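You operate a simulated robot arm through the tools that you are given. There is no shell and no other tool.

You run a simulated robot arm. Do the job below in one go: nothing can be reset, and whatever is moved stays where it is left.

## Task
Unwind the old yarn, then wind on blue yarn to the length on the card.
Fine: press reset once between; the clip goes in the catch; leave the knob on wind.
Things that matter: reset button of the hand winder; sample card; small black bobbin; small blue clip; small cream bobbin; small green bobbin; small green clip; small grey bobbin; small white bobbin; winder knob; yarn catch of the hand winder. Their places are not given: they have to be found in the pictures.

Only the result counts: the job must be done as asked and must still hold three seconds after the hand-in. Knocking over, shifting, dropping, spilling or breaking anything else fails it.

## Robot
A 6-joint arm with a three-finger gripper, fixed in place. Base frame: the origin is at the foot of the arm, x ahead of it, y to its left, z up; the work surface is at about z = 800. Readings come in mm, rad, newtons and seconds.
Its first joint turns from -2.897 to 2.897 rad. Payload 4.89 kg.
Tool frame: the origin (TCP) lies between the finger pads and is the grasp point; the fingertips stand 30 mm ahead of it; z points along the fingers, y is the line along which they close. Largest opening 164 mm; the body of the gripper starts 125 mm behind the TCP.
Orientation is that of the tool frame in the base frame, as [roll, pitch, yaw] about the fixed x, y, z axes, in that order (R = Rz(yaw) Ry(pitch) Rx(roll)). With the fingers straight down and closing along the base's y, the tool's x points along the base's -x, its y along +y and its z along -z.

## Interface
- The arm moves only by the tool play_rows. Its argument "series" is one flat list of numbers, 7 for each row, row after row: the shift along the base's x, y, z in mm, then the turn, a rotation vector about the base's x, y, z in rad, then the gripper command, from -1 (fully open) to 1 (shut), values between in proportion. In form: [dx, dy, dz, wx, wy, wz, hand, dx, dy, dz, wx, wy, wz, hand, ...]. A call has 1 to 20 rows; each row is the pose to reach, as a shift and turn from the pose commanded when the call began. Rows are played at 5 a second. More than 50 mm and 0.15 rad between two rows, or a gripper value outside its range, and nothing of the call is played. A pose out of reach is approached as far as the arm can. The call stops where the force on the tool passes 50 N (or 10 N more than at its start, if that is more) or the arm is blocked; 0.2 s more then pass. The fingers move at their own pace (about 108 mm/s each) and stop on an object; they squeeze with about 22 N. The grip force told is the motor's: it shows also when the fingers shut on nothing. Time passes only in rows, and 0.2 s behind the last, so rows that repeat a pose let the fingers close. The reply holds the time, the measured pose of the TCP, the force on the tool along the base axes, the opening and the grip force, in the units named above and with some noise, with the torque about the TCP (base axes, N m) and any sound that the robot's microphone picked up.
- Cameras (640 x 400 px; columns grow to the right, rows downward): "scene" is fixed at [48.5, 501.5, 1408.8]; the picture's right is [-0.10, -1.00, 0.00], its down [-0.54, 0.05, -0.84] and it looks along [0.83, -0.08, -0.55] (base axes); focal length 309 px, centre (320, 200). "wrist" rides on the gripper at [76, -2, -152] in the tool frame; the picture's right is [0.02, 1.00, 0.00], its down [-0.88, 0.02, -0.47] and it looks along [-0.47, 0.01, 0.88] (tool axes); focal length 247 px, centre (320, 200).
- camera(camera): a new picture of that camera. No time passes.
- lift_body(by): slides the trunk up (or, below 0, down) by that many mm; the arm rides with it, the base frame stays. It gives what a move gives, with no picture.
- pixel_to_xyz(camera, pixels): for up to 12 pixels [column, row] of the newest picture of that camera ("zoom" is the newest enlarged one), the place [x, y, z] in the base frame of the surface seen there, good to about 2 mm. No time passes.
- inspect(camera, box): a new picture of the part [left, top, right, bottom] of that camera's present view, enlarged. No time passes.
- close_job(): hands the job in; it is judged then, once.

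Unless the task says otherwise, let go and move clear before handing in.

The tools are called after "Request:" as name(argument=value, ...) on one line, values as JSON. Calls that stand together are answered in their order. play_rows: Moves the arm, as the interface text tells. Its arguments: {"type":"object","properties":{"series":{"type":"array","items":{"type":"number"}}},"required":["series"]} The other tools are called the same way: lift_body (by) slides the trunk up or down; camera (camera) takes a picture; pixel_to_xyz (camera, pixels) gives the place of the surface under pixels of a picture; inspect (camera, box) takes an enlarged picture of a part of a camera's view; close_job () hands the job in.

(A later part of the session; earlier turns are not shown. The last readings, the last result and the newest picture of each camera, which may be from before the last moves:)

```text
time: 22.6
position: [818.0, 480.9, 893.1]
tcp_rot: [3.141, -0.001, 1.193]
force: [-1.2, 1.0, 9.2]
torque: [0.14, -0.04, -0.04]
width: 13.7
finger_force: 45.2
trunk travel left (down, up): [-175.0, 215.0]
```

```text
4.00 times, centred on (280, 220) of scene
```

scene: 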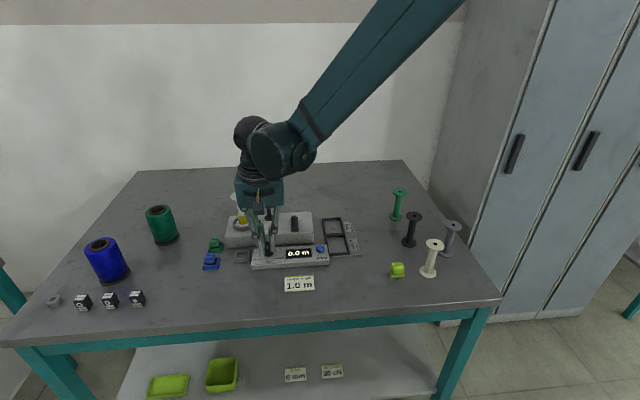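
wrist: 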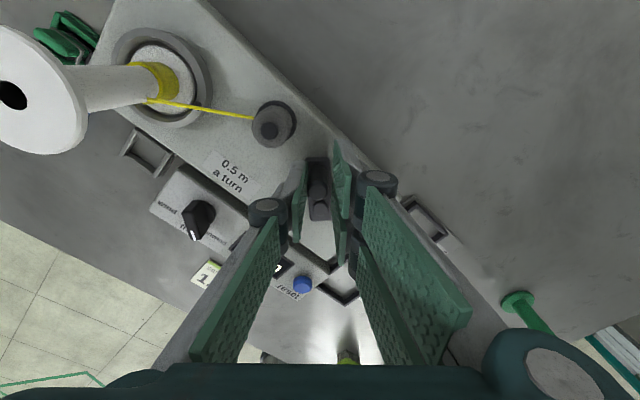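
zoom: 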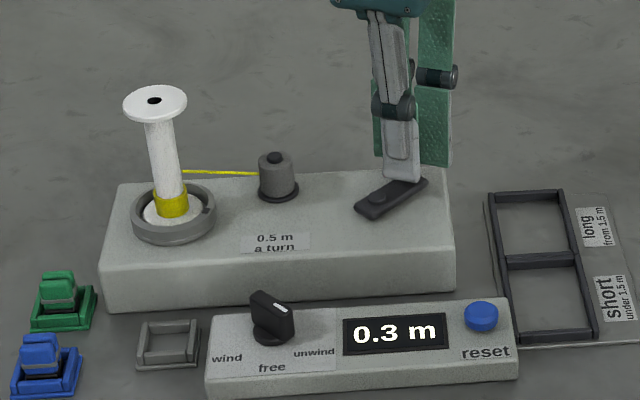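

That works with little force (9 N in z), and the display reads 0.3 m. I'll go on clockwise by 3.5 rad and watch the yellow band.

Request:
play_rows(series=[-6.89, -5.0, 0, 0, 0, 0, 1, -14.83, -8.15, 0, 0, 0, 0, 1, -23.29, -9.23, 0, 0, 0, 0, 1, -31.75, -8.19, 0, 0, 0, 0, 1, -39.69, -5.08, 0, 0, 0, 0, 1, -46.62, -0.11, 0, 0, 0, 0, 1, -52.1, 6.42, 0, 0, 0, 0, 1, -55.8, 14.11, 0, 0, 0, 0, 1, -57.48, 22.47, 0, 0, 0, 0, 1, -57.04, 30.99, 0, 0, 0, 0, 1, -54.5, 39.13, 0, 0, 0, 0, 1, -50.03, 46.39, 0, 0, 0, 0, 1, -43.9, 52.32, 0, 0, 0, 0, 1, -36.5, 56.55, 0, 0, 0, 0, 1, -36.5, 56.55, 0, 0, 0, 0, 1])

Request:
inspect(camera="scene", box=[200, 170, 360, 270])

Request:
inspect(camera="scene", box=[225, 185, 275, 240])

```text
time: 25.8
position: [781.5, 537.5, 892.7]
tcp_rot: [-3.141, -0.001, 1.193]
force: [1.6, -2.0, -3.7]
torque: [-0.32, 0.17, 0.03]
width: 13.9
finger_force: 44.9
trunk travel left (down, up): [-175.0, 215.0]
```

```text
4.00 times, centred on (280, 220) of scene
```

zoom: 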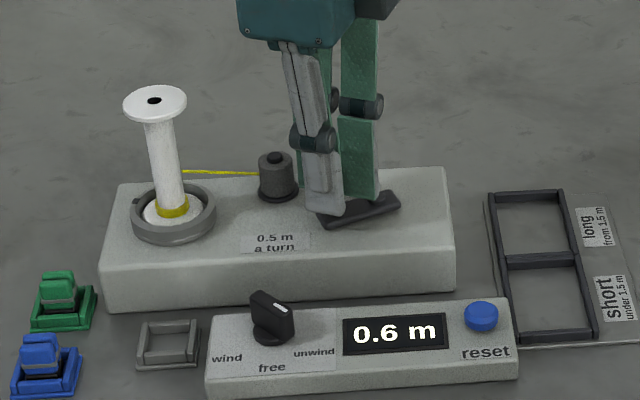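

```text
7.27 times, centred on (250, 212) of scene
```

zoom: 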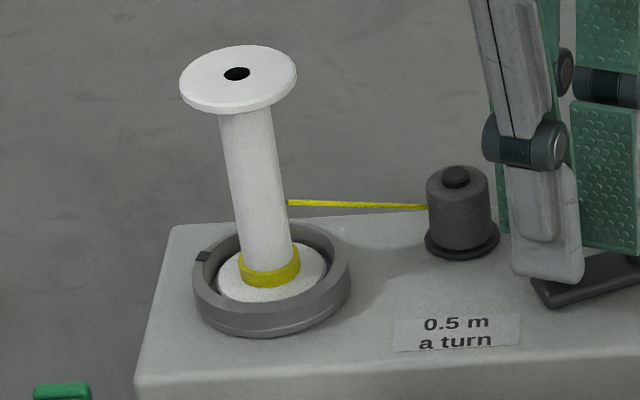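

The display reads 0.6 m and only a thin yellow band is left at zoom (268,265). I'll turn another 2.5 rad.

Request:
play_rows(series=[8.22, 2.27, 0, 0, 0, 0, 1, 16.75, 2.43, 0, 0, 0, 0, 1, 25.05, 0.48, 0, 0, 0, 0, 1, 32.61, -3.47, 0, 0, 0, 0, 1, 38.96, -9.16, 0, 0, 0, 0, 1, 43.7, -16.25, 0, 0, 0, 0, 1, 46.54, -24.29, 0, 0, 0, 0, 1, 47.31, -32.78, 0, 0, 0, 0, 1, 45.95, -41.2, 0, 0, 0, 0, 1, 42.55, -49.02, 0, 0, 0, 0, 1, 42.55, -49.02, 0, 0, 0, 0, 1])

Request:
inspect(camera="scene", box=[200, 170, 360, 270])

Request:
inspect(camera="scene", box=[225, 185, 275, 240])

```text
time: 28.2
position: [824.3, 488.8, 893.6]
tcp_rot: [3.142, 0.0, 1.195]
force: [-2.0, 2.8, 6.4]
torque: [0.21, -0.05, 0.0]
width: 13.5
finger_force: 44.8
trunk travel left (down, up): [-175.0, 215.0]
```

```text
4.00 times, centred on (280, 220) of scene
```

zoom: 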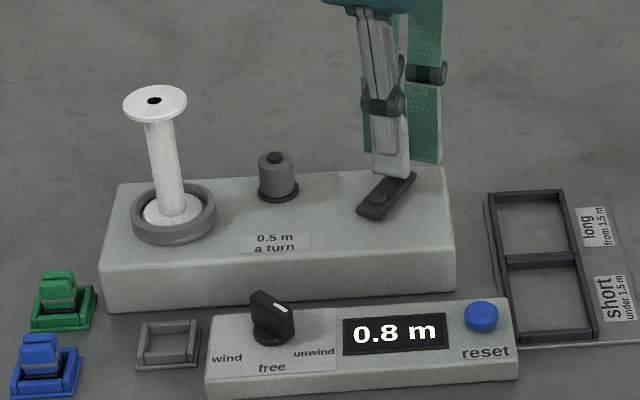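

```text
7.27 times, centred on (250, 212) of scene
```

zoom: 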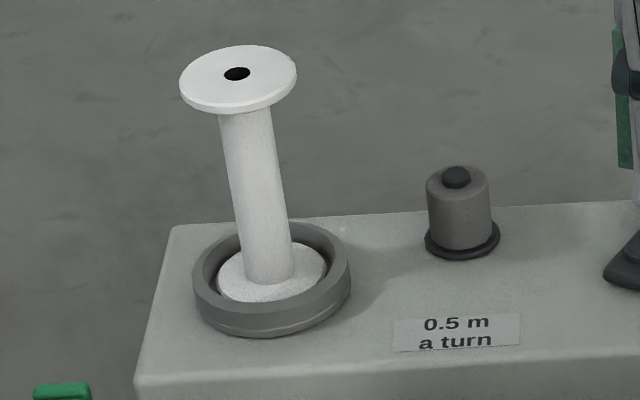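

The bobbin is bare, the thread is gone, and the display reads 0.8 m. I'll turn 0.4 rad more to be sure no yarn is left, then let go and rise.

Request:
play_rows(series=[-4.05, -5.5, 0, 0, 0, 0, 1, -9.12, -10.08, 0, 0, 0, 0, 1, -9.12, -10.08, 0, 0, 0, 0, 1, -9.12, -10.08, 0, 0, 0, 0, 0.6, -9.12, -10.08, 0, 0, 0, 0, 0.5, -9.12, -10.08, 35, 0, 0, 0, 0.5, -9.12, -10.08, 72, 0, 0, 0, 0.5, -9.12, -10.08, 72, 0, 0, 0, 0.5])

Request:
inspect(camera="scene", box=[200, 170, 360, 270])

Request:
camera(camera="wrist")

```text
time: 30.0
position: [816.3, 477.0, 965.4]
tcp_rot: [3.141, 0.0, 1.194]
force: [-0.5, 0.5, 1.2]
torque: [0.06, -0.06, -0.06]
width: 40.7
finger_force: 0.0
trunk travel left (down, up): [-175.0, 215.0]
```

```text
4.00 times, centred on (280, 220) of scene
```

zoom: 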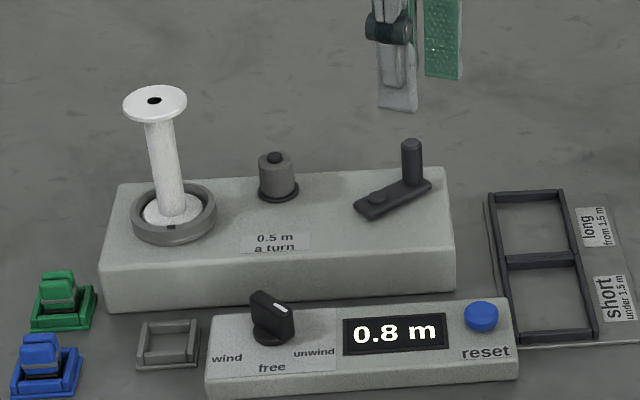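

```text
taken
```

wrist: 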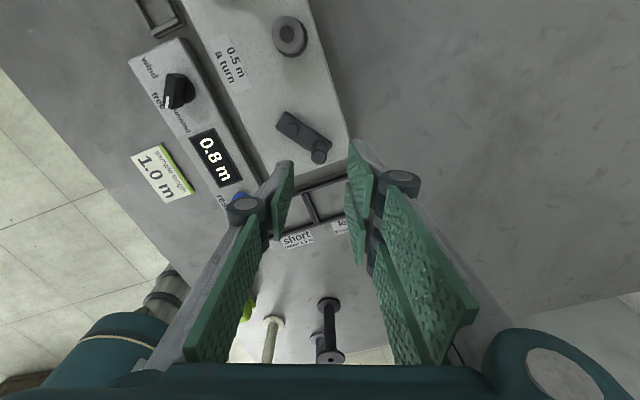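

The bobbin stays bare and the crank stays put at 0.8 m. Next comes the reset button at zoom (481,316), so I'll measure it first.

Request:
inspect(camera="scene", box=[280, 225, 340, 275])

Request:
pixel_to_xyz(camera="scene", pixels=[[320, 246], [320, 249], [317, 247], [324, 247], [320, 244], [320, 252]])

```text
8.00 times, centred on (310, 250) of scene
```

zoom: 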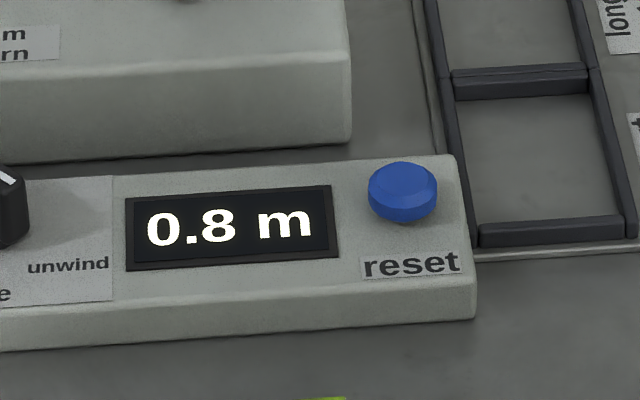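

```text
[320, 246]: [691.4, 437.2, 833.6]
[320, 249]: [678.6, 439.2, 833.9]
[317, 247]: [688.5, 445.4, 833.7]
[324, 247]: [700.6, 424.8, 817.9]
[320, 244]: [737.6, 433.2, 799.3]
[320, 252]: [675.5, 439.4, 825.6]
```

Request:
pixel_to_xyz(camera="zoom", pixels=[[403, 182], [403, 167], [403, 198], [375, 182], [432, 182], [403, 215], [403, 245]])

```text
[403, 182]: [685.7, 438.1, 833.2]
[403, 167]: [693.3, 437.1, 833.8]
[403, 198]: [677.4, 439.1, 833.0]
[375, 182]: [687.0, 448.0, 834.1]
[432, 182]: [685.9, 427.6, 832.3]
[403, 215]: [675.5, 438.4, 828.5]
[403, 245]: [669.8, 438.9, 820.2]
```

The button's top centre is at (685.8, 438, 833.5). I'll move above it with the fingers closed, turning the gripper back to its first orientation.

Request:
play_rows(series=[-9.29, -2.79, -2.5, 0, 0, 0.139, 0.6, -18.57, -5.59, -5, 0, 0, 0.278, 0.8, -27.86, -8.38, -7.5, 0, 0, 0.417, 1, -37.14, -11.17, -10, 0, 0, 0.557, 1, -46.43, -13.97, -12.5, 0, 0, 0.696, 1, -55.71, -16.76, -15, 0, 0, 0.835, 1, -65, -19.55, -17.5, 0, 0, 0.974, 1, -74.29, -22.34, -20, 0, 0, 1.113, 1, -83.57, -25.14, -22.5, 0, 0, 1.252, 1, -92.86, -27.93, -25, 0, 0, 1.391, 1, -102.14, -30.72, -27.5, 0, 0, 1.531, 1, -111.43, -33.52, -30, 0, 0, 1.67, 1, -120.71, -36.31, -32.5, 0, 0, 1.809, 1, -130, -39.1, -35, 0, 0, 1.948, 1, -130, -39.1, -35, 0, 0, 1.948, 1, -130, -39.1, -35, 0, 0, 1.948, 1])

Request:
inspect(camera="scene", box=[260, 200, 380, 280])

Request:
camera(camera="wrist")

```text
time: 33.4
position: [685.2, 438.2, 931.2]
tcp_rot: [-3.141, -0.002, -3.139]
force: [-0.4, -0.8, -0.4]
torque: [0.04, 0.02, -0.02]
width: 0.0
finger_force: 21.8
trunk travel left (down, up): [-175.0, 215.0]
```

```text
5.00 times, centred on (320, 240) of scene
```

zoom: 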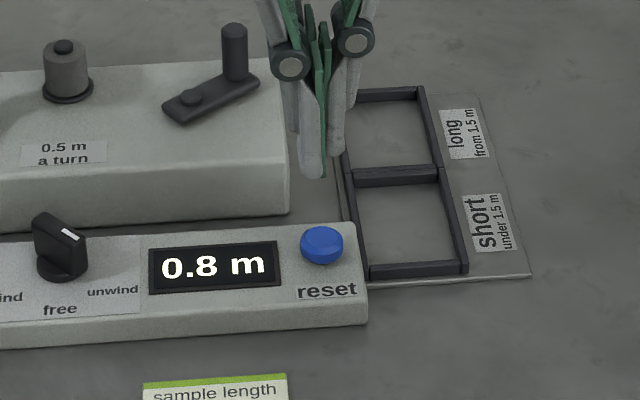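

```text
taken
```

wrist: 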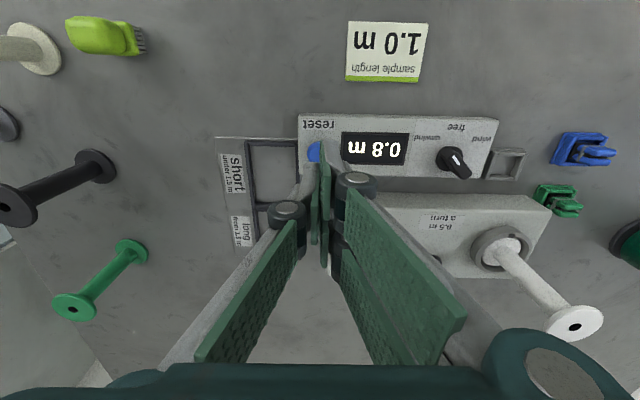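

The closed fingertips are above the button (TCP 685.2, 438.2, 931). I'll go down close to it first, then press in small steps while checking the display.

Request:
play_rows(series=[0, 0, -30, 0, 0, 0, 1, 0, 0, -55, 0, 0, 0, 1, 0, 0, -63, 0, 0, 0, 1, 0, 0, -63, 0, 0, 0, 1])

Request:
inspect(camera="scene", box=[260, 200, 380, 280])

```text
time: 34.4
position: [685.5, 439.5, 866.8]
tcp_rot: [3.142, -0.001, -3.141]
force: [-0.7, -1.2, -0.7]
torque: [-0.03, 0.04, 0.0]
width: 0.0
finger_force: 21.5
trunk travel left (down, up): [-175.0, 215.0]
```

```text
5.00 times, centred on (320, 240) of scene
```

zoom: 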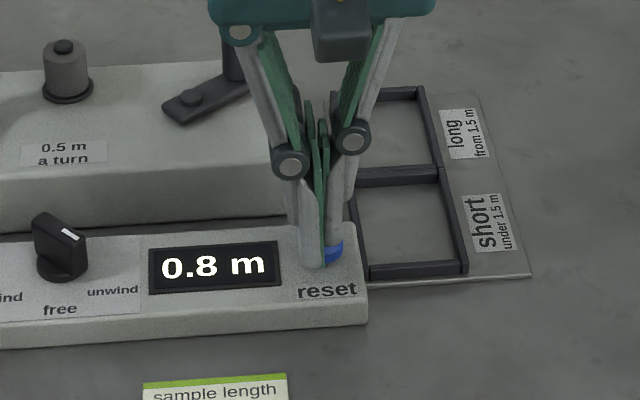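

The fingertips are just over the button with no contact force yet, and the display still reads 0.8 m. I'll press down slowly.

Request:
play_rows(series=[0, 0, -2, 0, 0, 0, 1, 0, 0, -4, 0, 0, 0, 1, 0, 0, -5, 0, 0, 0, 1])

Request:
inspect(camera="scene", box=[260, 200, 380, 280])

```text
time: 35.2
position: [685.1, 438.3, 862.4]
tcp_rot: [-3.141, -0.002, -3.14]
force: [0.0, 0.1, 0.2]
torque: [0.0, 0.0, 0.01]
width: 0.0
finger_force: 22.3
trunk travel left (down, up): [-175.0, 215.0]
```

```text
5.00 times, centred on (320, 240) of scene
```

zoom: 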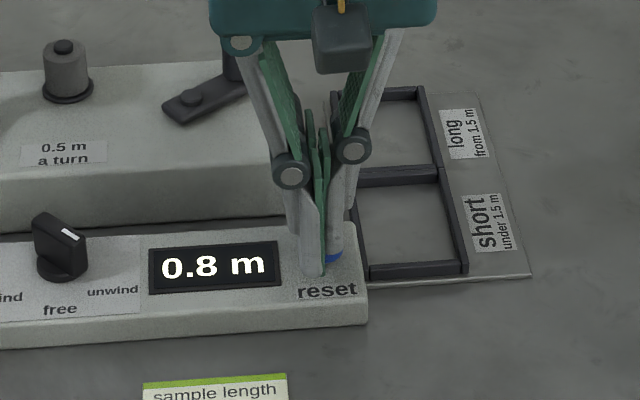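

Still no contact at TCP z 862. I'll go down a few more millimetres in small steps.

Request:
play_rows(series=[0, 0, -1.5, 0, 0, 0, 1, 0, 0, -3, 0, 0, 0, 1, 0, 0, -4, 0, 0, 0, 1])

Request:
inspect(camera="scene", box=[260, 200, 380, 280])

Request:
inspect(camera="wrist", box=[270, 100, 370, 200])

```text
time: 36.0
position: [684.5, 438.9, 858.9]
tcp_rot: [-3.139, -0.001, 3.141]
force: [0.9, -0.1, 1.4]
torque: [0.0, -0.03, 0.02]
width: 6.0
finger_force: 45.1
trunk travel left (down, up): [-175.0, 215.0]
```

```text
5.00 times, centred on (320, 240) of scene
```

zoom: 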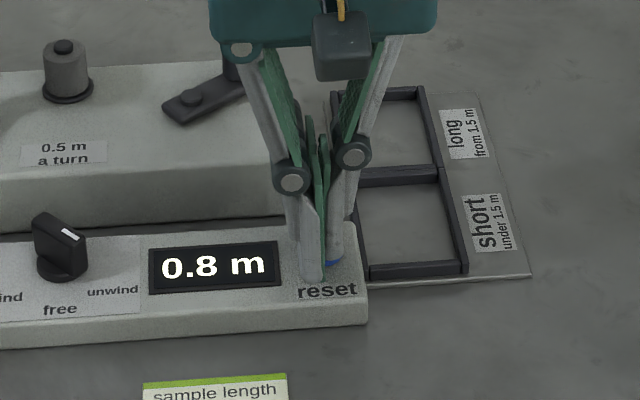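

```text
4.00 times, centred on (320, 150) of wrist
```

zoom: 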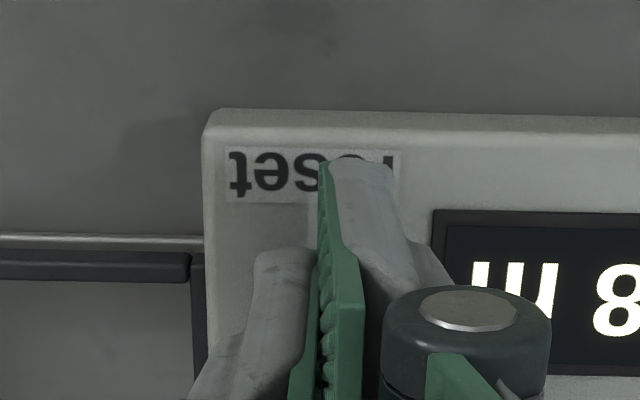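

The width reads 6.0 mm with grip force 45, the display still shows 0.8 m and there is almost no vertical force. Something sits between the fingertips, so I'll find where the tips really are before going further.

Request:
pixel_to_xyz(camera="zoom", pixels=[[340, 170], [360, 170], [385, 172], [323, 180], [265, 260], [285, 255], [305, 258], [315, 300], [335, 300], [300, 330], [250, 330], [380, 230]])

Request:
inspect(camera="wrist", box=[295, 130, 345, 180])

Request:
inspect(camera="scene", box=[300, 225, 340, 265])

Request:
pixel_to_xyz(camera="zoom", pixels=[[290, 330], [290, 300], [340, 300], [370, 320], [395, 330], [350, 350], [390, 300], [300, 250], [380, 250]])

```text
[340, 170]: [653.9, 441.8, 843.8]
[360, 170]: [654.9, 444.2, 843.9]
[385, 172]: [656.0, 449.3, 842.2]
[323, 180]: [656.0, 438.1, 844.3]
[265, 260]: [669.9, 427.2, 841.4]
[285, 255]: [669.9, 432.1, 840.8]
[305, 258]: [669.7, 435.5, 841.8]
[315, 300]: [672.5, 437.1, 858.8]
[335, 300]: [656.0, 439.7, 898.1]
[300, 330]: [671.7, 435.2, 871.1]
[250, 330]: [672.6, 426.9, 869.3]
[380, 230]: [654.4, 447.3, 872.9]
```

```text
8.00 times, centred on (320, 155) of wrist
```

zoom: 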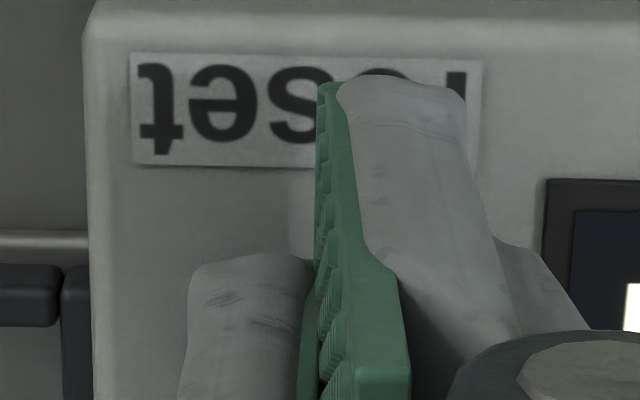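

```text
10.00 times, centred on (320, 245) of scene
```

zoom: 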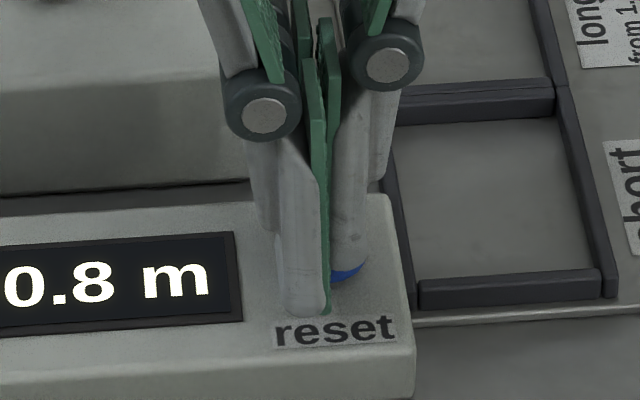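

```text
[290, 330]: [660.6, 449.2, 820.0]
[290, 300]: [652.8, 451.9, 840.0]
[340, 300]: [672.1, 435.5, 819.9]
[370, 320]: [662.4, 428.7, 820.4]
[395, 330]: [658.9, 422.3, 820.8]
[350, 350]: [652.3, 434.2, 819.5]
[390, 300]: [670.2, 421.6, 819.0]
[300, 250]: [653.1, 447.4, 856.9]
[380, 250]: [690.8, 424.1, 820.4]
```

The left-hand (+y) side of the gripper turns out to reach further forward (x 654) than the right-hand one (x 670), so the closed tips straddle the button's rim instead of pressing it. I'll rise, open to 41 mm, and put only the single -y finger over the button.

Request:
play_rows(series=[0, 0, 10, 0, 0, 0, 1, 0, 0, 30, 0, 0, 0, 1, 0, 0, 40, 0, 0, 0, 0.5, 0, 12, 40, 0, 0, 0, 0.5, 0, 25.5, 40, 0, 0, 0, 0.5, 0, 25.5, 20, 0, 0, 0, 0.5, 0, 25.5, 12, 0, 0, 0, 0.5, 0, 25.5, 12, 0, 0, 0, 0.5])

Request:
inspect(camera="scene", box=[270, 210, 350, 270])

Request:
camera(camera="wrist")

```text
time: 37.8
position: [685.7, 464.2, 871.6]
tcp_rot: [-3.141, 0.001, 3.141]
force: [0.5, 0.5, 0.6]
torque: [-0.01, 0.01, 0.0]
width: 41.4
finger_force: 0.2
trunk travel left (down, up): [-175.0, 215.0]
```

```text
6.67 times, centred on (310, 240) of scene
```

zoom: 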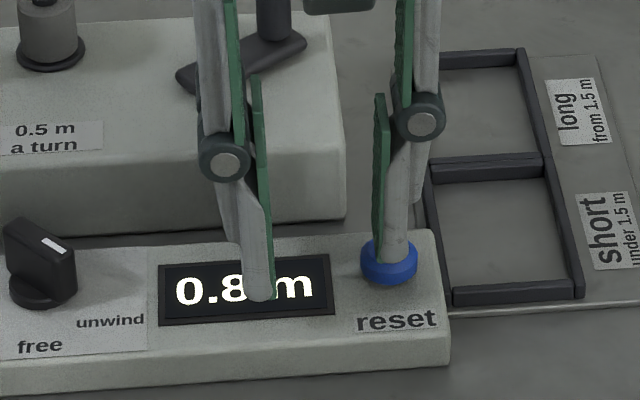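

```text
taken
```

wrist: 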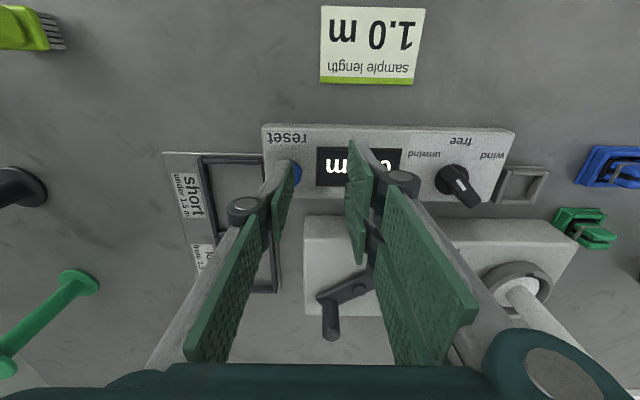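

The single -y finger now stands over the button's centre at zoom (393,265). I'll press down in small steps.

Request:
play_rows(series=[0, 0, -3, 0, 0, 0, 0.5, 0, 0, -6, 0, 0, 0, 0.5, 0, 0, -8, 0, 0, 0, 0.5])

Request:
inspect(camera="scene", box=[270, 210, 350, 270])

```text
time: 38.6
position: [685.1, 465.4, 863.0]
tcp_rot: [-3.14, 0.0, -3.141]
force: [0.5, -0.1, 0.5]
torque: [-0.01, 0.0, 0.0]
width: 40.9
finger_force: 0.0
trunk travel left (down, up): [-175.0, 215.0]
```

```text
6.67 times, centred on (310, 240) of scene
```

zoom: 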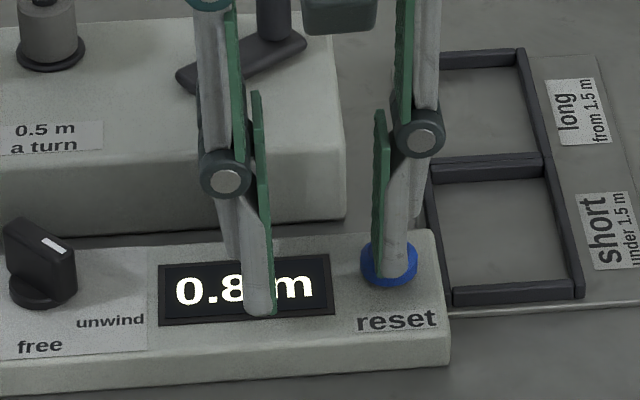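

Request:
play_rows(series=[0, 0, -1, 0, 0, 0, 0.5, 0, 0, -2, 0, 0, 0, 0.5, 0, 0, -3, 0, 0, 0, 0.5])

Request:
inspect(camera="scene", box=[270, 210, 350, 270])

```text
time: 39.4
position: [685.8, 464.0, 858.9]
tcp_rot: [-3.141, 0.0, -3.142]
force: [1.5, -0.8, 3.4]
torque: [-0.13, -0.01, 0.02]
width: 41.4
finger_force: 0.7
trunk travel left (down, up): [-175.0, 215.0]
heard: click
```

```text
6.67 times, centred on (310, 240) of scene
```

zoom: 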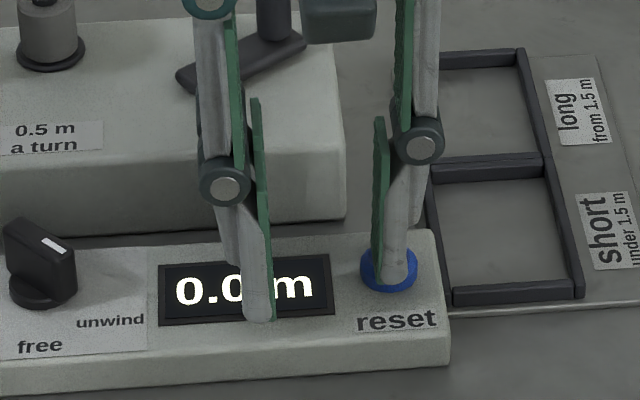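

The microphone heard a click and the display reads 0.0 m, so reset has been pressed once. I'll rise straight up and move over the blue clip at (684.5, 735).

Request:
play_rows(series=[0, 0, 20, 0, 0, 0, 0.5, 0, 0, 60, 0, 0, 0, 0.5, 0, 10, 90, 0, 0, 0, 0.4, -0.2, 53, 90, 0, 0, 0, 0.4, -0.4, 97, 90, 0, 0, 0, 0.4, -0.6, 141, 90, 0, 0, 0, 0.4, -0.8, 185, 90, 0, 0, 0, 0.4, -1, 229, 90, 0, 0, 0, 0.4, -1.3, 271.5, 90, 0, 0, 0, 0.4, -1.3, 271.5, 90, 0, 0, 0, 0.4, -1.3, 271.5, 90, 0, 0, 0, 0.4])

Request:
camera(camera="wrist")

Request:
inspect(camera="wrist", box=[270, 100, 370, 200])

Request:
inspect(camera="scene", box=[200, 170, 360, 270])

```text
time: 41.8
position: [682.7, 736.7, 949.1]
tcp_rot: [-3.14, 0.0, -3.141]
force: [-0.4, 1.1, -0.3]
torque: [-0.04, 0.0, -0.02]
width: 49.3
finger_force: 0.0
trunk travel left (down, up): [-175.0, 215.0]
```

```text
taken
```

wrist: 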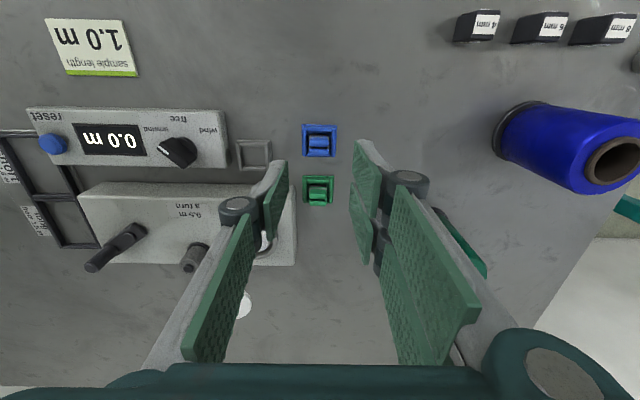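

```text
4.00 times, centred on (320, 150) of wrist
```

zoom: 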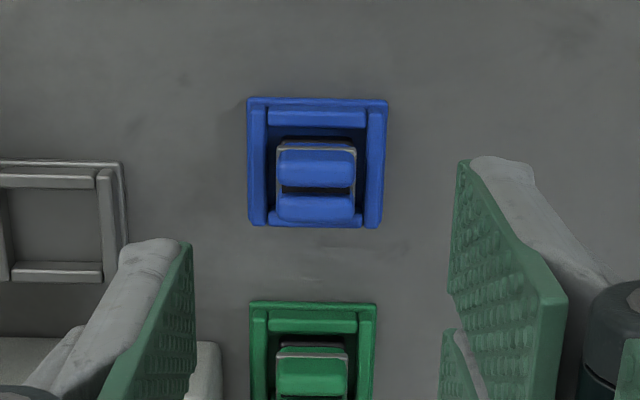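

```text
4.00 times, centred on (280, 220) of scene
```

zoom: 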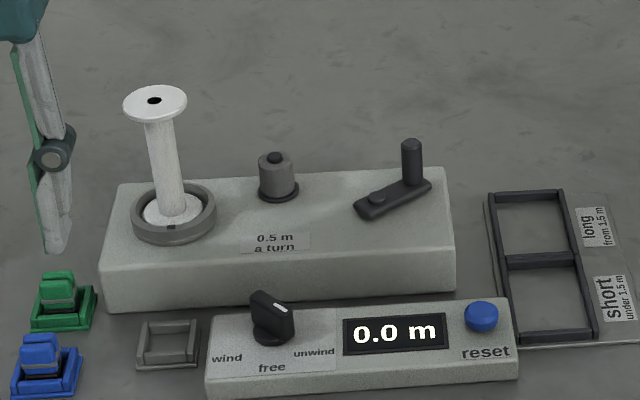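

Request:
inspect(camera="wrist", box=[270, 100, 370, 200])

Request:
pixel_to_xyz(camera="zoom", pixels=[[316, 168], [316, 207], [280, 168], [354, 168], [280, 207], [352, 207], [258, 165], [375, 165], [316, 118], [316, 219], [316, 150], [2, 230]])

```text
4.00 times, centred on (320, 150) of wrist
```

zoom: 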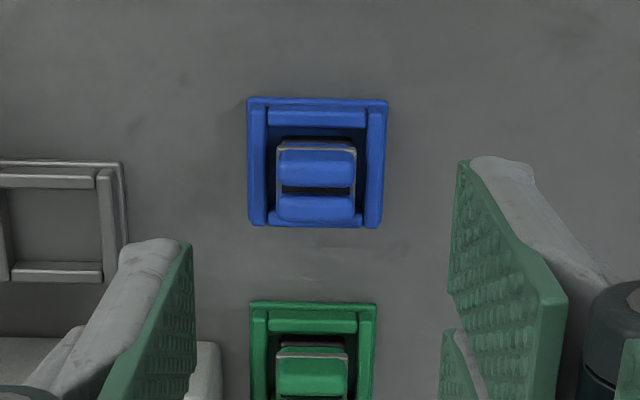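

```text
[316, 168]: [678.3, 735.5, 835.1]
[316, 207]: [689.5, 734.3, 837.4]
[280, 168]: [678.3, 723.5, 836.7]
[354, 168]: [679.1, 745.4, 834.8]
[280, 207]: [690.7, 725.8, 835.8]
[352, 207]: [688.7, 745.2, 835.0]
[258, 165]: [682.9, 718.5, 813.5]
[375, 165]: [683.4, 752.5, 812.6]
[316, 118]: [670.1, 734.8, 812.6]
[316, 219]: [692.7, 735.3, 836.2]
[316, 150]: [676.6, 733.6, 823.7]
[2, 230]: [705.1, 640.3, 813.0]
```

The clip's centre is confirmed at (684.5, 735), between the fingers. I'll go down so the tips stay just above the holder's rim, then close on the clip.

Request:
play_rows(series=[0, 0, -40, 0, 0, 0, 0.4, 0, 0, -75, 0, 0, 0, 0.4, 0, 0, -103, 0, 0, 0, 0.4, 0, 0, -103, 0, 0, 0, 0.4, 0, 0, -103, 0, 0, 0, 0.65, 0, 0, -103, 0, 0, 0, 0.8, 0, 0, -103, 0, 0, 0, 1, 0, 0, -103, 0, 0, 0, 1, 0, 0, -103, 0, 0, 0, 1])

Request:
inspect(camera="scene", box=[180, 200, 280, 280])

Request:
inspect(camera="wrist", box=[270, 100, 370, 200])

```text
time: 43.8
position: [681.2, 733.5, 845.9]
tcp_rot: [-3.142, 0.0, 3.141]
force: [-0.3, 0.7, -0.2]
torque: [0.04, 0.04, 0.0]
width: 20.8
finger_force: 21.9
trunk travel left (down, up): [-175.0, 215.0]
```

```text
5.00 times, centred on (230, 240) of scene
```

zoom: 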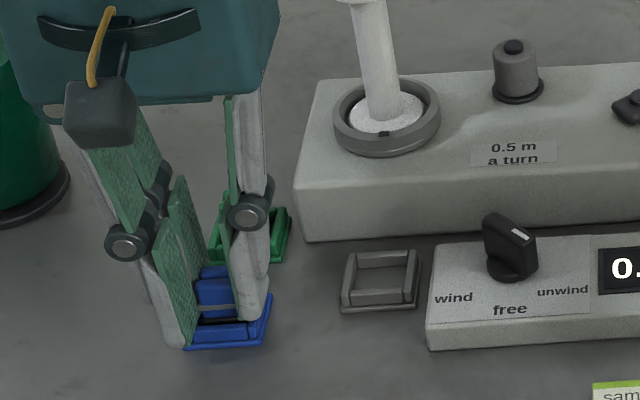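

```text
4.00 times, centred on (320, 150) of wrist
```

zoom: 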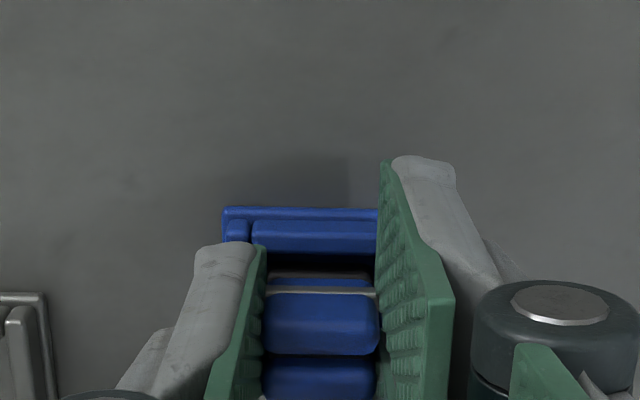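

The clip is held (opening 20.8 mm). I'll lift it 45 mm and check that it comes free of its holder.

Request:
play_rows(series=[0, 0, 8, 0, 0, 0, 1, 0, 0, 20, 0, 0, 0, 1, 0, 0, 45, 0, 0, 0, 1, 0, 0, 45, 0, 0, 0, 1])

Request:
inspect(camera="scene", box=[180, 200, 280, 280])

Request:
inspect(camera="wrist", box=[270, 100, 370, 200])

```text
time: 44.8
position: [683.6, 734.5, 891.4]
tcp_rot: [3.141, -0.001, 3.14]
force: [0.8, -0.7, -0.9]
torque: [0.0, -0.02, -0.02]
width: 20.9
finger_force: 22.4
trunk travel left (down, up): [-175.0, 215.0]
```

```text
5.00 times, centred on (230, 240) of scene
```

zoom: 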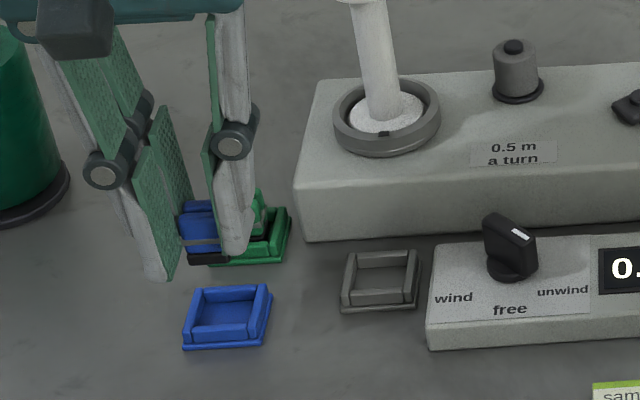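

```text
4.00 times, centred on (320, 150) of wrist
```

zoom: 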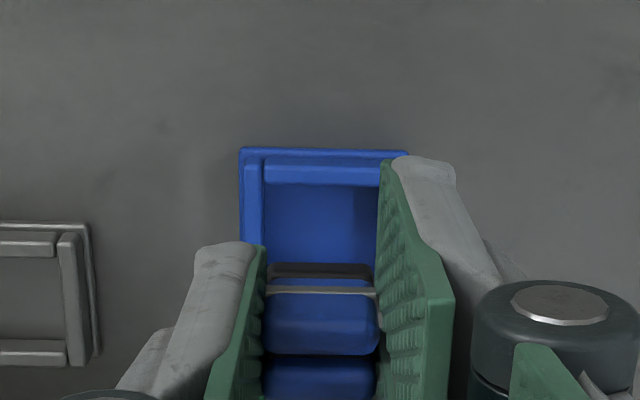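

The clip is free and the holder stayed in place. I'll check where the clip sits in the gripper before moving to the catch.

Request:
pixel_to_xyz(camera="zoom", pixels=[[320, 330], [320, 300], [320, 345], [320, 372], [320, 390], [320, 272], [320, 290], [275, 272], [368, 272], [268, 325], [376, 325], [320, 395]])

Request:
inspect(camera="scene", box=[195, 230, 245, 270])

Request:
pixel_to_xyz(camera="zoom", pixels=[[260, 245], [260, 210], [300, 285], [260, 280], [320, 280], [330, 240], [250, 200], [260, 160], [270, 265], [400, 300], [200, 300], [300, 330]])

```text
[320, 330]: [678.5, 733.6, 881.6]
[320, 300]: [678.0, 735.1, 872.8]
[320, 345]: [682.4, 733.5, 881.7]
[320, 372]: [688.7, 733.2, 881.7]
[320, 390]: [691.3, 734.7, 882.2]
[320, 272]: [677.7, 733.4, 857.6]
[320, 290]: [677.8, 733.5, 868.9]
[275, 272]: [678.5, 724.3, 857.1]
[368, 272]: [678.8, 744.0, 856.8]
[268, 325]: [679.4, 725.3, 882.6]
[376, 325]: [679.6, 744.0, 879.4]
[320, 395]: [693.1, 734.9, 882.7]
```

```text
10.00 times, centred on (220, 250) of scene
```

zoom: 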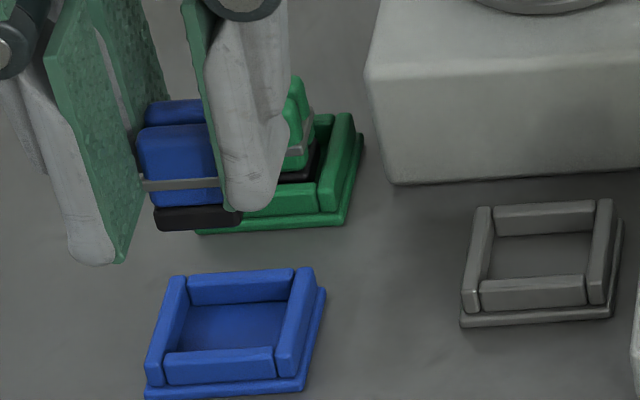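

```text
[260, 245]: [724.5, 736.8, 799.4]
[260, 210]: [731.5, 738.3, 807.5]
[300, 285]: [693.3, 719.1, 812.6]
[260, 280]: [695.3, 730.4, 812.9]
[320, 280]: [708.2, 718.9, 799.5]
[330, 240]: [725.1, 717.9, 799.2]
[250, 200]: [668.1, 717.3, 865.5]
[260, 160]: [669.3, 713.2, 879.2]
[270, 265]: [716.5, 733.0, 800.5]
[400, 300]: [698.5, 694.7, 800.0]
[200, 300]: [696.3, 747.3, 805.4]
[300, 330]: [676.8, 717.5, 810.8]
```

The clip sits centred in the fingers, about (+0.8, -0.6) mm from the TCP. I'll carry it over the catch's centre (704, 654.5) and look before lowering.

Request:
play_rows(series=[6, -27, 3, 0, 0, 0, 1, 12, -54, 3, 0, 0, 0, 1, 19.1, -80.1, 0, 0, 0, 0, 1, 19.1, -80.1, -15, 0, 0, 0, 1, 19.1, -80.1, -25, 0, 0, 0, 1, 19.1, -80.1, -25, 0, 0, 0, 1])

Request:
inspect(camera="scene", box=[205, 220, 275, 270])

Request:
inspect(camera="wrist", box=[270, 100, 370, 200])

Request:
pixel_to_xyz(camera="zoom", pixels=[[320, 330], [275, 272], [368, 272], [320, 272], [320, 395], [320, 200], [250, 215], [250, 200], [320, 230], [300, 195], [270, 200], [370, 200]])

```text
time: 46.2
position: [702.8, 656.1, 863.7]
tcp_rot: [-3.141, 0.0, 3.14]
force: [1.0, -0.7, 0.0]
torque: [0.03, 0.01, 0.01]
width: 20.8
finger_force: 22.2
trunk travel left (down, up): [-175.0, 215.0]
```

```text
8.00 times, centred on (240, 245) of scene
```

zoom: 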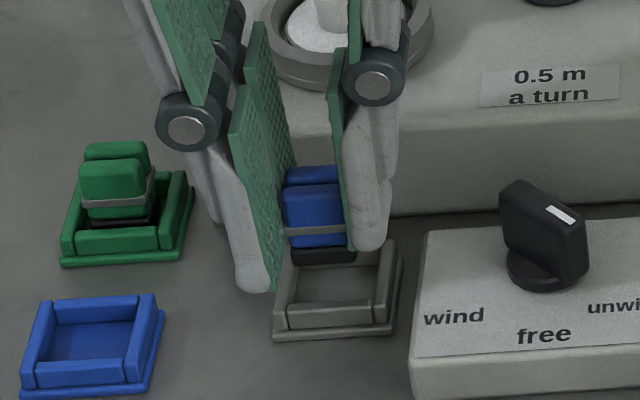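

```text
4.00 times, centred on (320, 150) of wrist
```

zoom: 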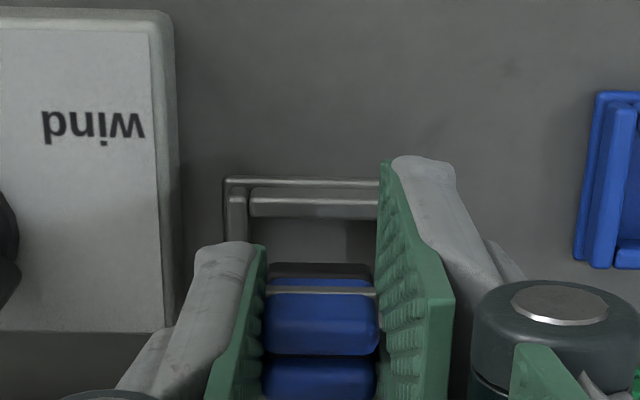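

```text
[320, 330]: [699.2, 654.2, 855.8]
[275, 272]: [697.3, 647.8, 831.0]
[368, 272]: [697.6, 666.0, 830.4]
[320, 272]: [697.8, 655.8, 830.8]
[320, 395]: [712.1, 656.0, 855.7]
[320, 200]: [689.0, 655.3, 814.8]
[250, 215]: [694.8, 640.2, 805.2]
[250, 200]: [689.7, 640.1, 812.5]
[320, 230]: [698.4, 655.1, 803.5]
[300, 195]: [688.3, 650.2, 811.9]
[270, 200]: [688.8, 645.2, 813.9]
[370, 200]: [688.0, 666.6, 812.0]
```

The clip is over the catch, about 1.5 mm too far to +y by my estimates. I'll correct that and lower slowly to the height it had in its holder.

Request:
play_rows(series=[-0.5, -1.5, 0, 0, 0, 0, 1, -0.5, -1.5, -5, 0, 0, 0, 1, -0.5, -1.5, -10, 0, 0, 0, 1, -0.5, -1.5, -14, 0, 0, 0, 1, -0.5, -1.5, -17, 0, 0, 0, 1, -0.5, -1.5, -19, 0, 0, 0, 1, -0.5, -1.5, -19, 0, 0, 0, 1])

Request:
inspect(camera="scene", box=[205, 220, 275, 270])

Request:
inspect(camera="wrist", box=[270, 100, 370, 200])

```text
time: 47.8
position: [702.3, 654.5, 846.9]
tcp_rot: [-3.14, 0.0, -3.14]
force: [-0.2, 0.6, -0.6]
torque: [0.02, 0.0, 0.0]
width: 20.8
finger_force: 22.1
trunk travel left (down, up): [-175.0, 215.0]
```

```text
8.00 times, centred on (240, 245) of scene
```

zoom: 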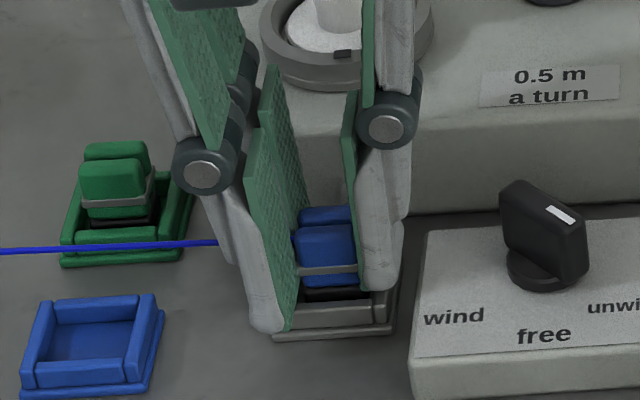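

```text
4.00 times, centred on (320, 150) of wrist
```

zoom: 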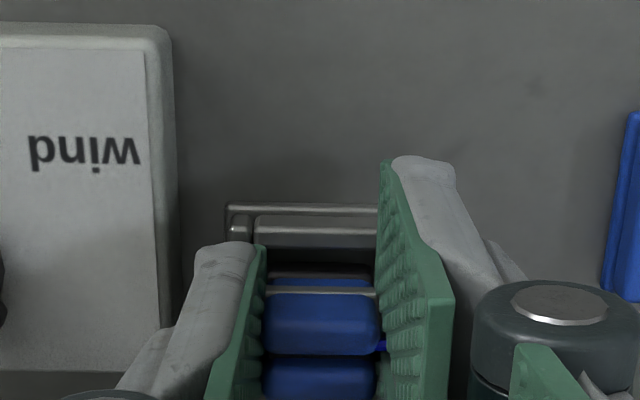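

A blue thread now runs to the clip in the catch, and there is no vertical force. I'll release with a small opening, because the panel's edge is close, and lift straight up.

Request:
play_rows(series=[0, 0, -0.7, 0, 0, 0, 1, 0, 0, -0.7, 0, 0, 0, 0.72, 0, 0, -0.7, 0, 0, 0, 0.66, 0, 0, -0.7, 0, 0, 0, 0.66, 0, 0, 12, 0, 0, 0, 0.66, 0, 0, 40, 0, 0, 0, 0.66, 0, 0, 80, 0, 0, 0, 0.6, 0, 0, 115, 0, 0, 0, 0.5, 0, 0, 115, 0, 0, 0, 0.5])

Request:
inspect(camera="scene", box=[195, 220, 275, 280])

Request:
camera(camera="wrist")

Request:
camera(camera="scene")

```text
time: 49.8
position: [703.2, 653.5, 962.6]
tcp_rot: [-3.141, 0.001, -3.141]
force: [0.4, -0.4, 0.6]
torque: [0.05, -0.03, 0.0]
width: 41.2
finger_force: 0.0
trunk travel left (down, up): [-175.0, 215.0]
```

```text
6.67 times, centred on (235, 250) of scene
```

zoom: 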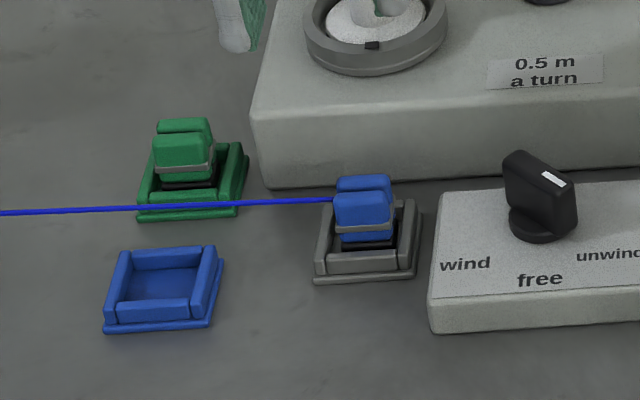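

```text
taken
```

wrist: 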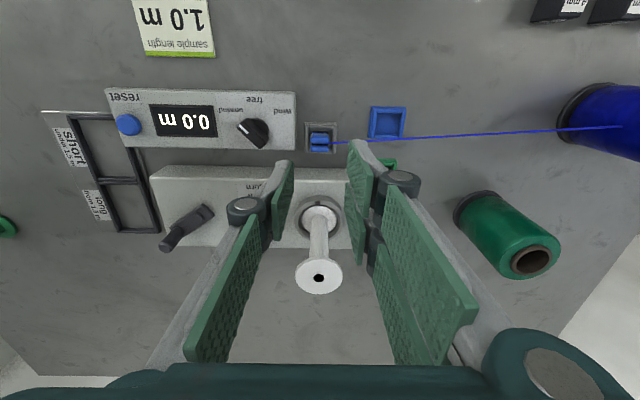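

```text
taken
```

scene: 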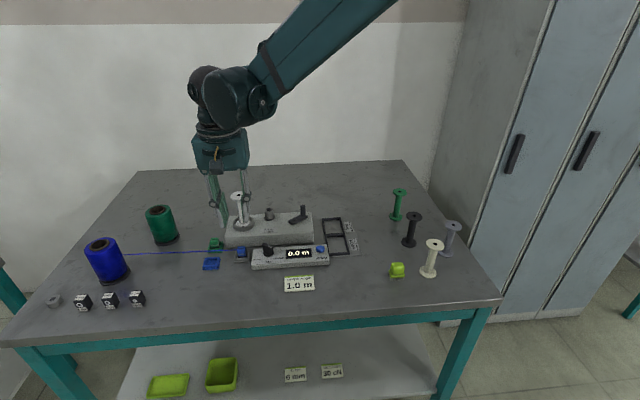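

The blue clip stands in the catch with its thread, and the display reads 0.0 m. Next I'll move over the knob, turned +0.785 rad to match its "unwind" position.

Request:
play_rows(series=[-1.9, -12.3, 0, 0, 0, 0.131, 0.5, -3.7, -24.6, 0, 0, 0, 0.262, 0.5, -5.6, -36.9, 0, 0, 0, 0.393, 0.5, -7.5, -49.2, 0, 0, 0, 0.523, 0.5, -9.3, -61.5, 0, 0, 0, 0.654, 0.5, -11.2, -73.8, 0, 0, 0, 0.785, 0.5, -11.2, -73.8, 0, 0, 0, 0.785, 0.5, -11.2, -73.8, -40, 0, 0, 0.785, 0.5, -11.2, -73.8, -75, 0, 0, 0.785, 0.5, -11.2, -73.8, -98.3, 0, 0, 0.785, 0.5, -11.2, -73.8, -98.3, 0, 0, 0.785, 0.5])

Request:
inspect(camera="scene", box=[220, 190, 340, 280])

Request:
inspect(camera="wrist", box=[240, 90, 400, 190])

```text
time: 52.2
position: [690.6, 581.6, 861.6]
tcp_rot: [-3.141, 0.0, -2.357]
force: [0.0, 0.3, -1.0]
torque: [-0.04, 0.06, 0.01]
width: 41.3
finger_force: 0.0
trunk travel left (down, up): [-175.0, 215.0]
```

```text
4.44 times, centred on (280, 235) of scene
```

zoom: 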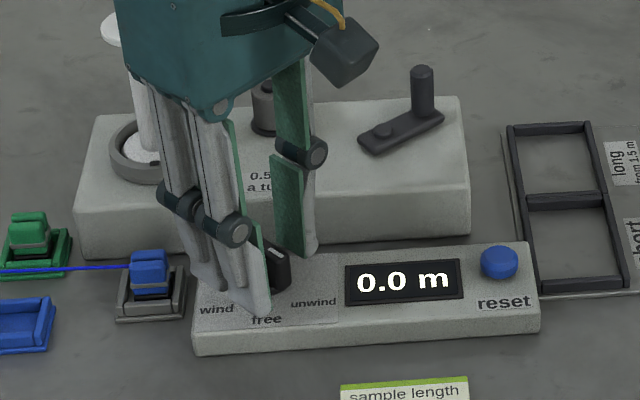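

```text
4.00 times, centred on (320, 140) of wrist
```

zoom: 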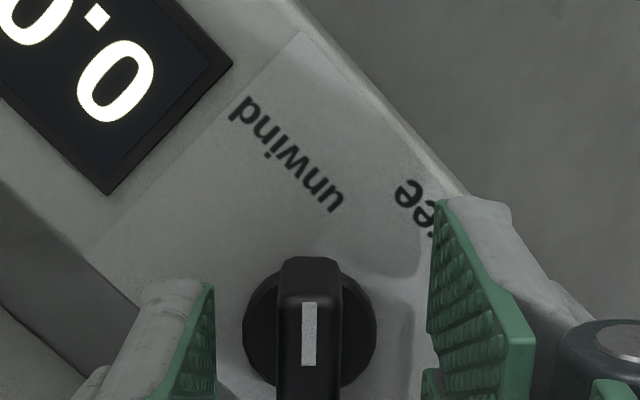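

The bar is between the fingers and aligned with them. I'll check its exact centre before closing.

Request:
pixel_to_xyz(camera="zoom", pixels=[[310, 330], [285, 330], [338, 330], [310, 270], [310, 390], [250, 330], [370, 330]])

Request:
play_rows(series=[0, 0, 0, 0, 0, 0, 0.5])

```text
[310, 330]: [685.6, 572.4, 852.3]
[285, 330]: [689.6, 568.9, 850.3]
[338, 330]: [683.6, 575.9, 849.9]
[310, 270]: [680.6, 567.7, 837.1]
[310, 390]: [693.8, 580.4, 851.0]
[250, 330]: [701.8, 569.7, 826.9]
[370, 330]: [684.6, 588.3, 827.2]
```

```text
time: 52.6
position: [691.6, 580.2, 862.7]
tcp_rot: [3.141, -0.002, -2.354]
force: [0.3, -0.4, 0.4]
torque: [0.04, -0.03, -0.03]
width: 41.0
finger_force: 0.0
trunk travel left (down, up): [-175.0, 215.0]
```

The centre is off by less than 1 mm. I'll shift slightly, close on the bar, and turn it -1.57 rad with a small overshoot onto the "wind" stop.

Request:
play_rows(series=[0.4, -0.4, 0, 0, 0, 0, 0.5, 0.4, -0.4, 0, 0, 0, 0, 1, 0.4, -0.4, 0, 0, 0, 0, 1, 0.4, -0.4, 0, 0, 0, -0.13, 1, 0.4, -0.4, 0, 0, 0, -0.26, 1, 0.4, -0.4, 0, 0, 0, -0.39, 1, 0.4, -0.4, 0, 0, 0, -0.52, 1, 0.4, -0.4, 0, 0, 0, -0.65, 1, 0.4, -0.4, 0, 0, 0, -0.78, 1, 0.4, -0.4, 0, 0, 0, -0.91, 1, 0.4, -0.4, 0, 0, 0, -1.04, 1, 0.4, -0.4, 0, 0, 0, -1.17, 1, 0.4, -0.4, 0, 0, 0, -1.3, 1, 0.4, -0.4, 0, 0, 0, -1.43, 1, 0.4, -0.4, 0, 0, 0, -1.55, 1, 0.4, -0.4, 0, 0, 0, -1.63, 1, 0.4, -0.4, 0, 0, 0, -1.63, 1])

Request:
inspect(camera="scene", box=[220, 190, 340, 280])

```text
time: 56.2
position: [692.1, 580.1, 863.2]
tcp_rot: [-3.141, 0.0, 2.295]
force: [16.4, 7.7, -8.4]
torque: [0.16, -0.41, 1.49]
width: 12.7
finger_force: 45.6
trunk travel left (down, up): [-175.0, 215.0]
```

```text
4.44 times, centred on (280, 235) of scene
```

zoom: 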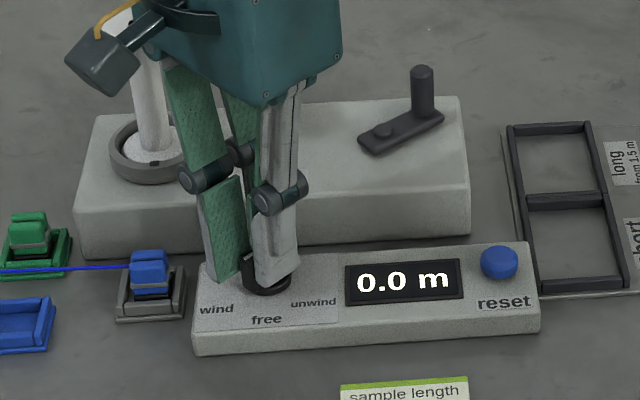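

Torque z is +1.49 N·m, so the knob is at its "wind" stop. I'll ease back, open, and lift.

Request:
play_rows(series=[0, 0, 0, 0, 0, 0.06, 1, 0, 0, 0, 0, 0, 0.06, 1, 0, 0, 0, 0, 0, 0.06, 0.7, 0, 0, 0, 0, 0, 0.06, 0.5, 0, 0, 20, 0, 0, 0.06, 0.5, 0, 0, 60, 0, 0, 0.06, 0.5, 0, 0, 98, 0, 0, 0.06, 0.5, 0, 0, 98, 0, 0, 0.06, 0.5])

Request:
inspect(camera="scene", box=[220, 190, 340, 280])

Request:
camera(camera="wrist")

```text
time: 58.0
position: [692.5, 580.5, 962.0]
tcp_rot: [3.141, 0.001, 2.357]
force: [-0.7, -0.4, 0.6]
torque: [0.02, -0.06, 0.0]
width: 41.1
finger_force: 0.2
trunk travel left (down, up): [-175.0, 215.0]
```

```text
4.44 times, centred on (280, 235) of scene
```

zoom: 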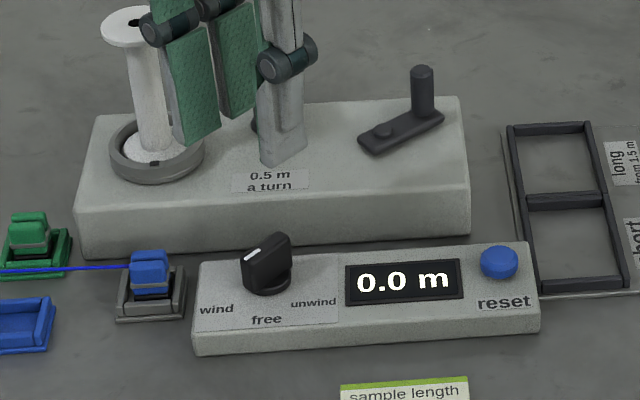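

```text
taken
```

wrist: 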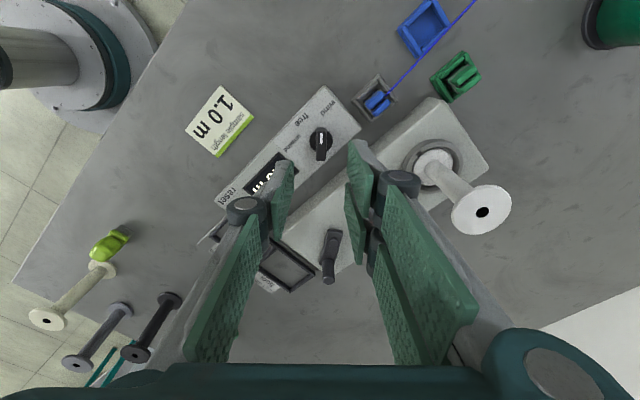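

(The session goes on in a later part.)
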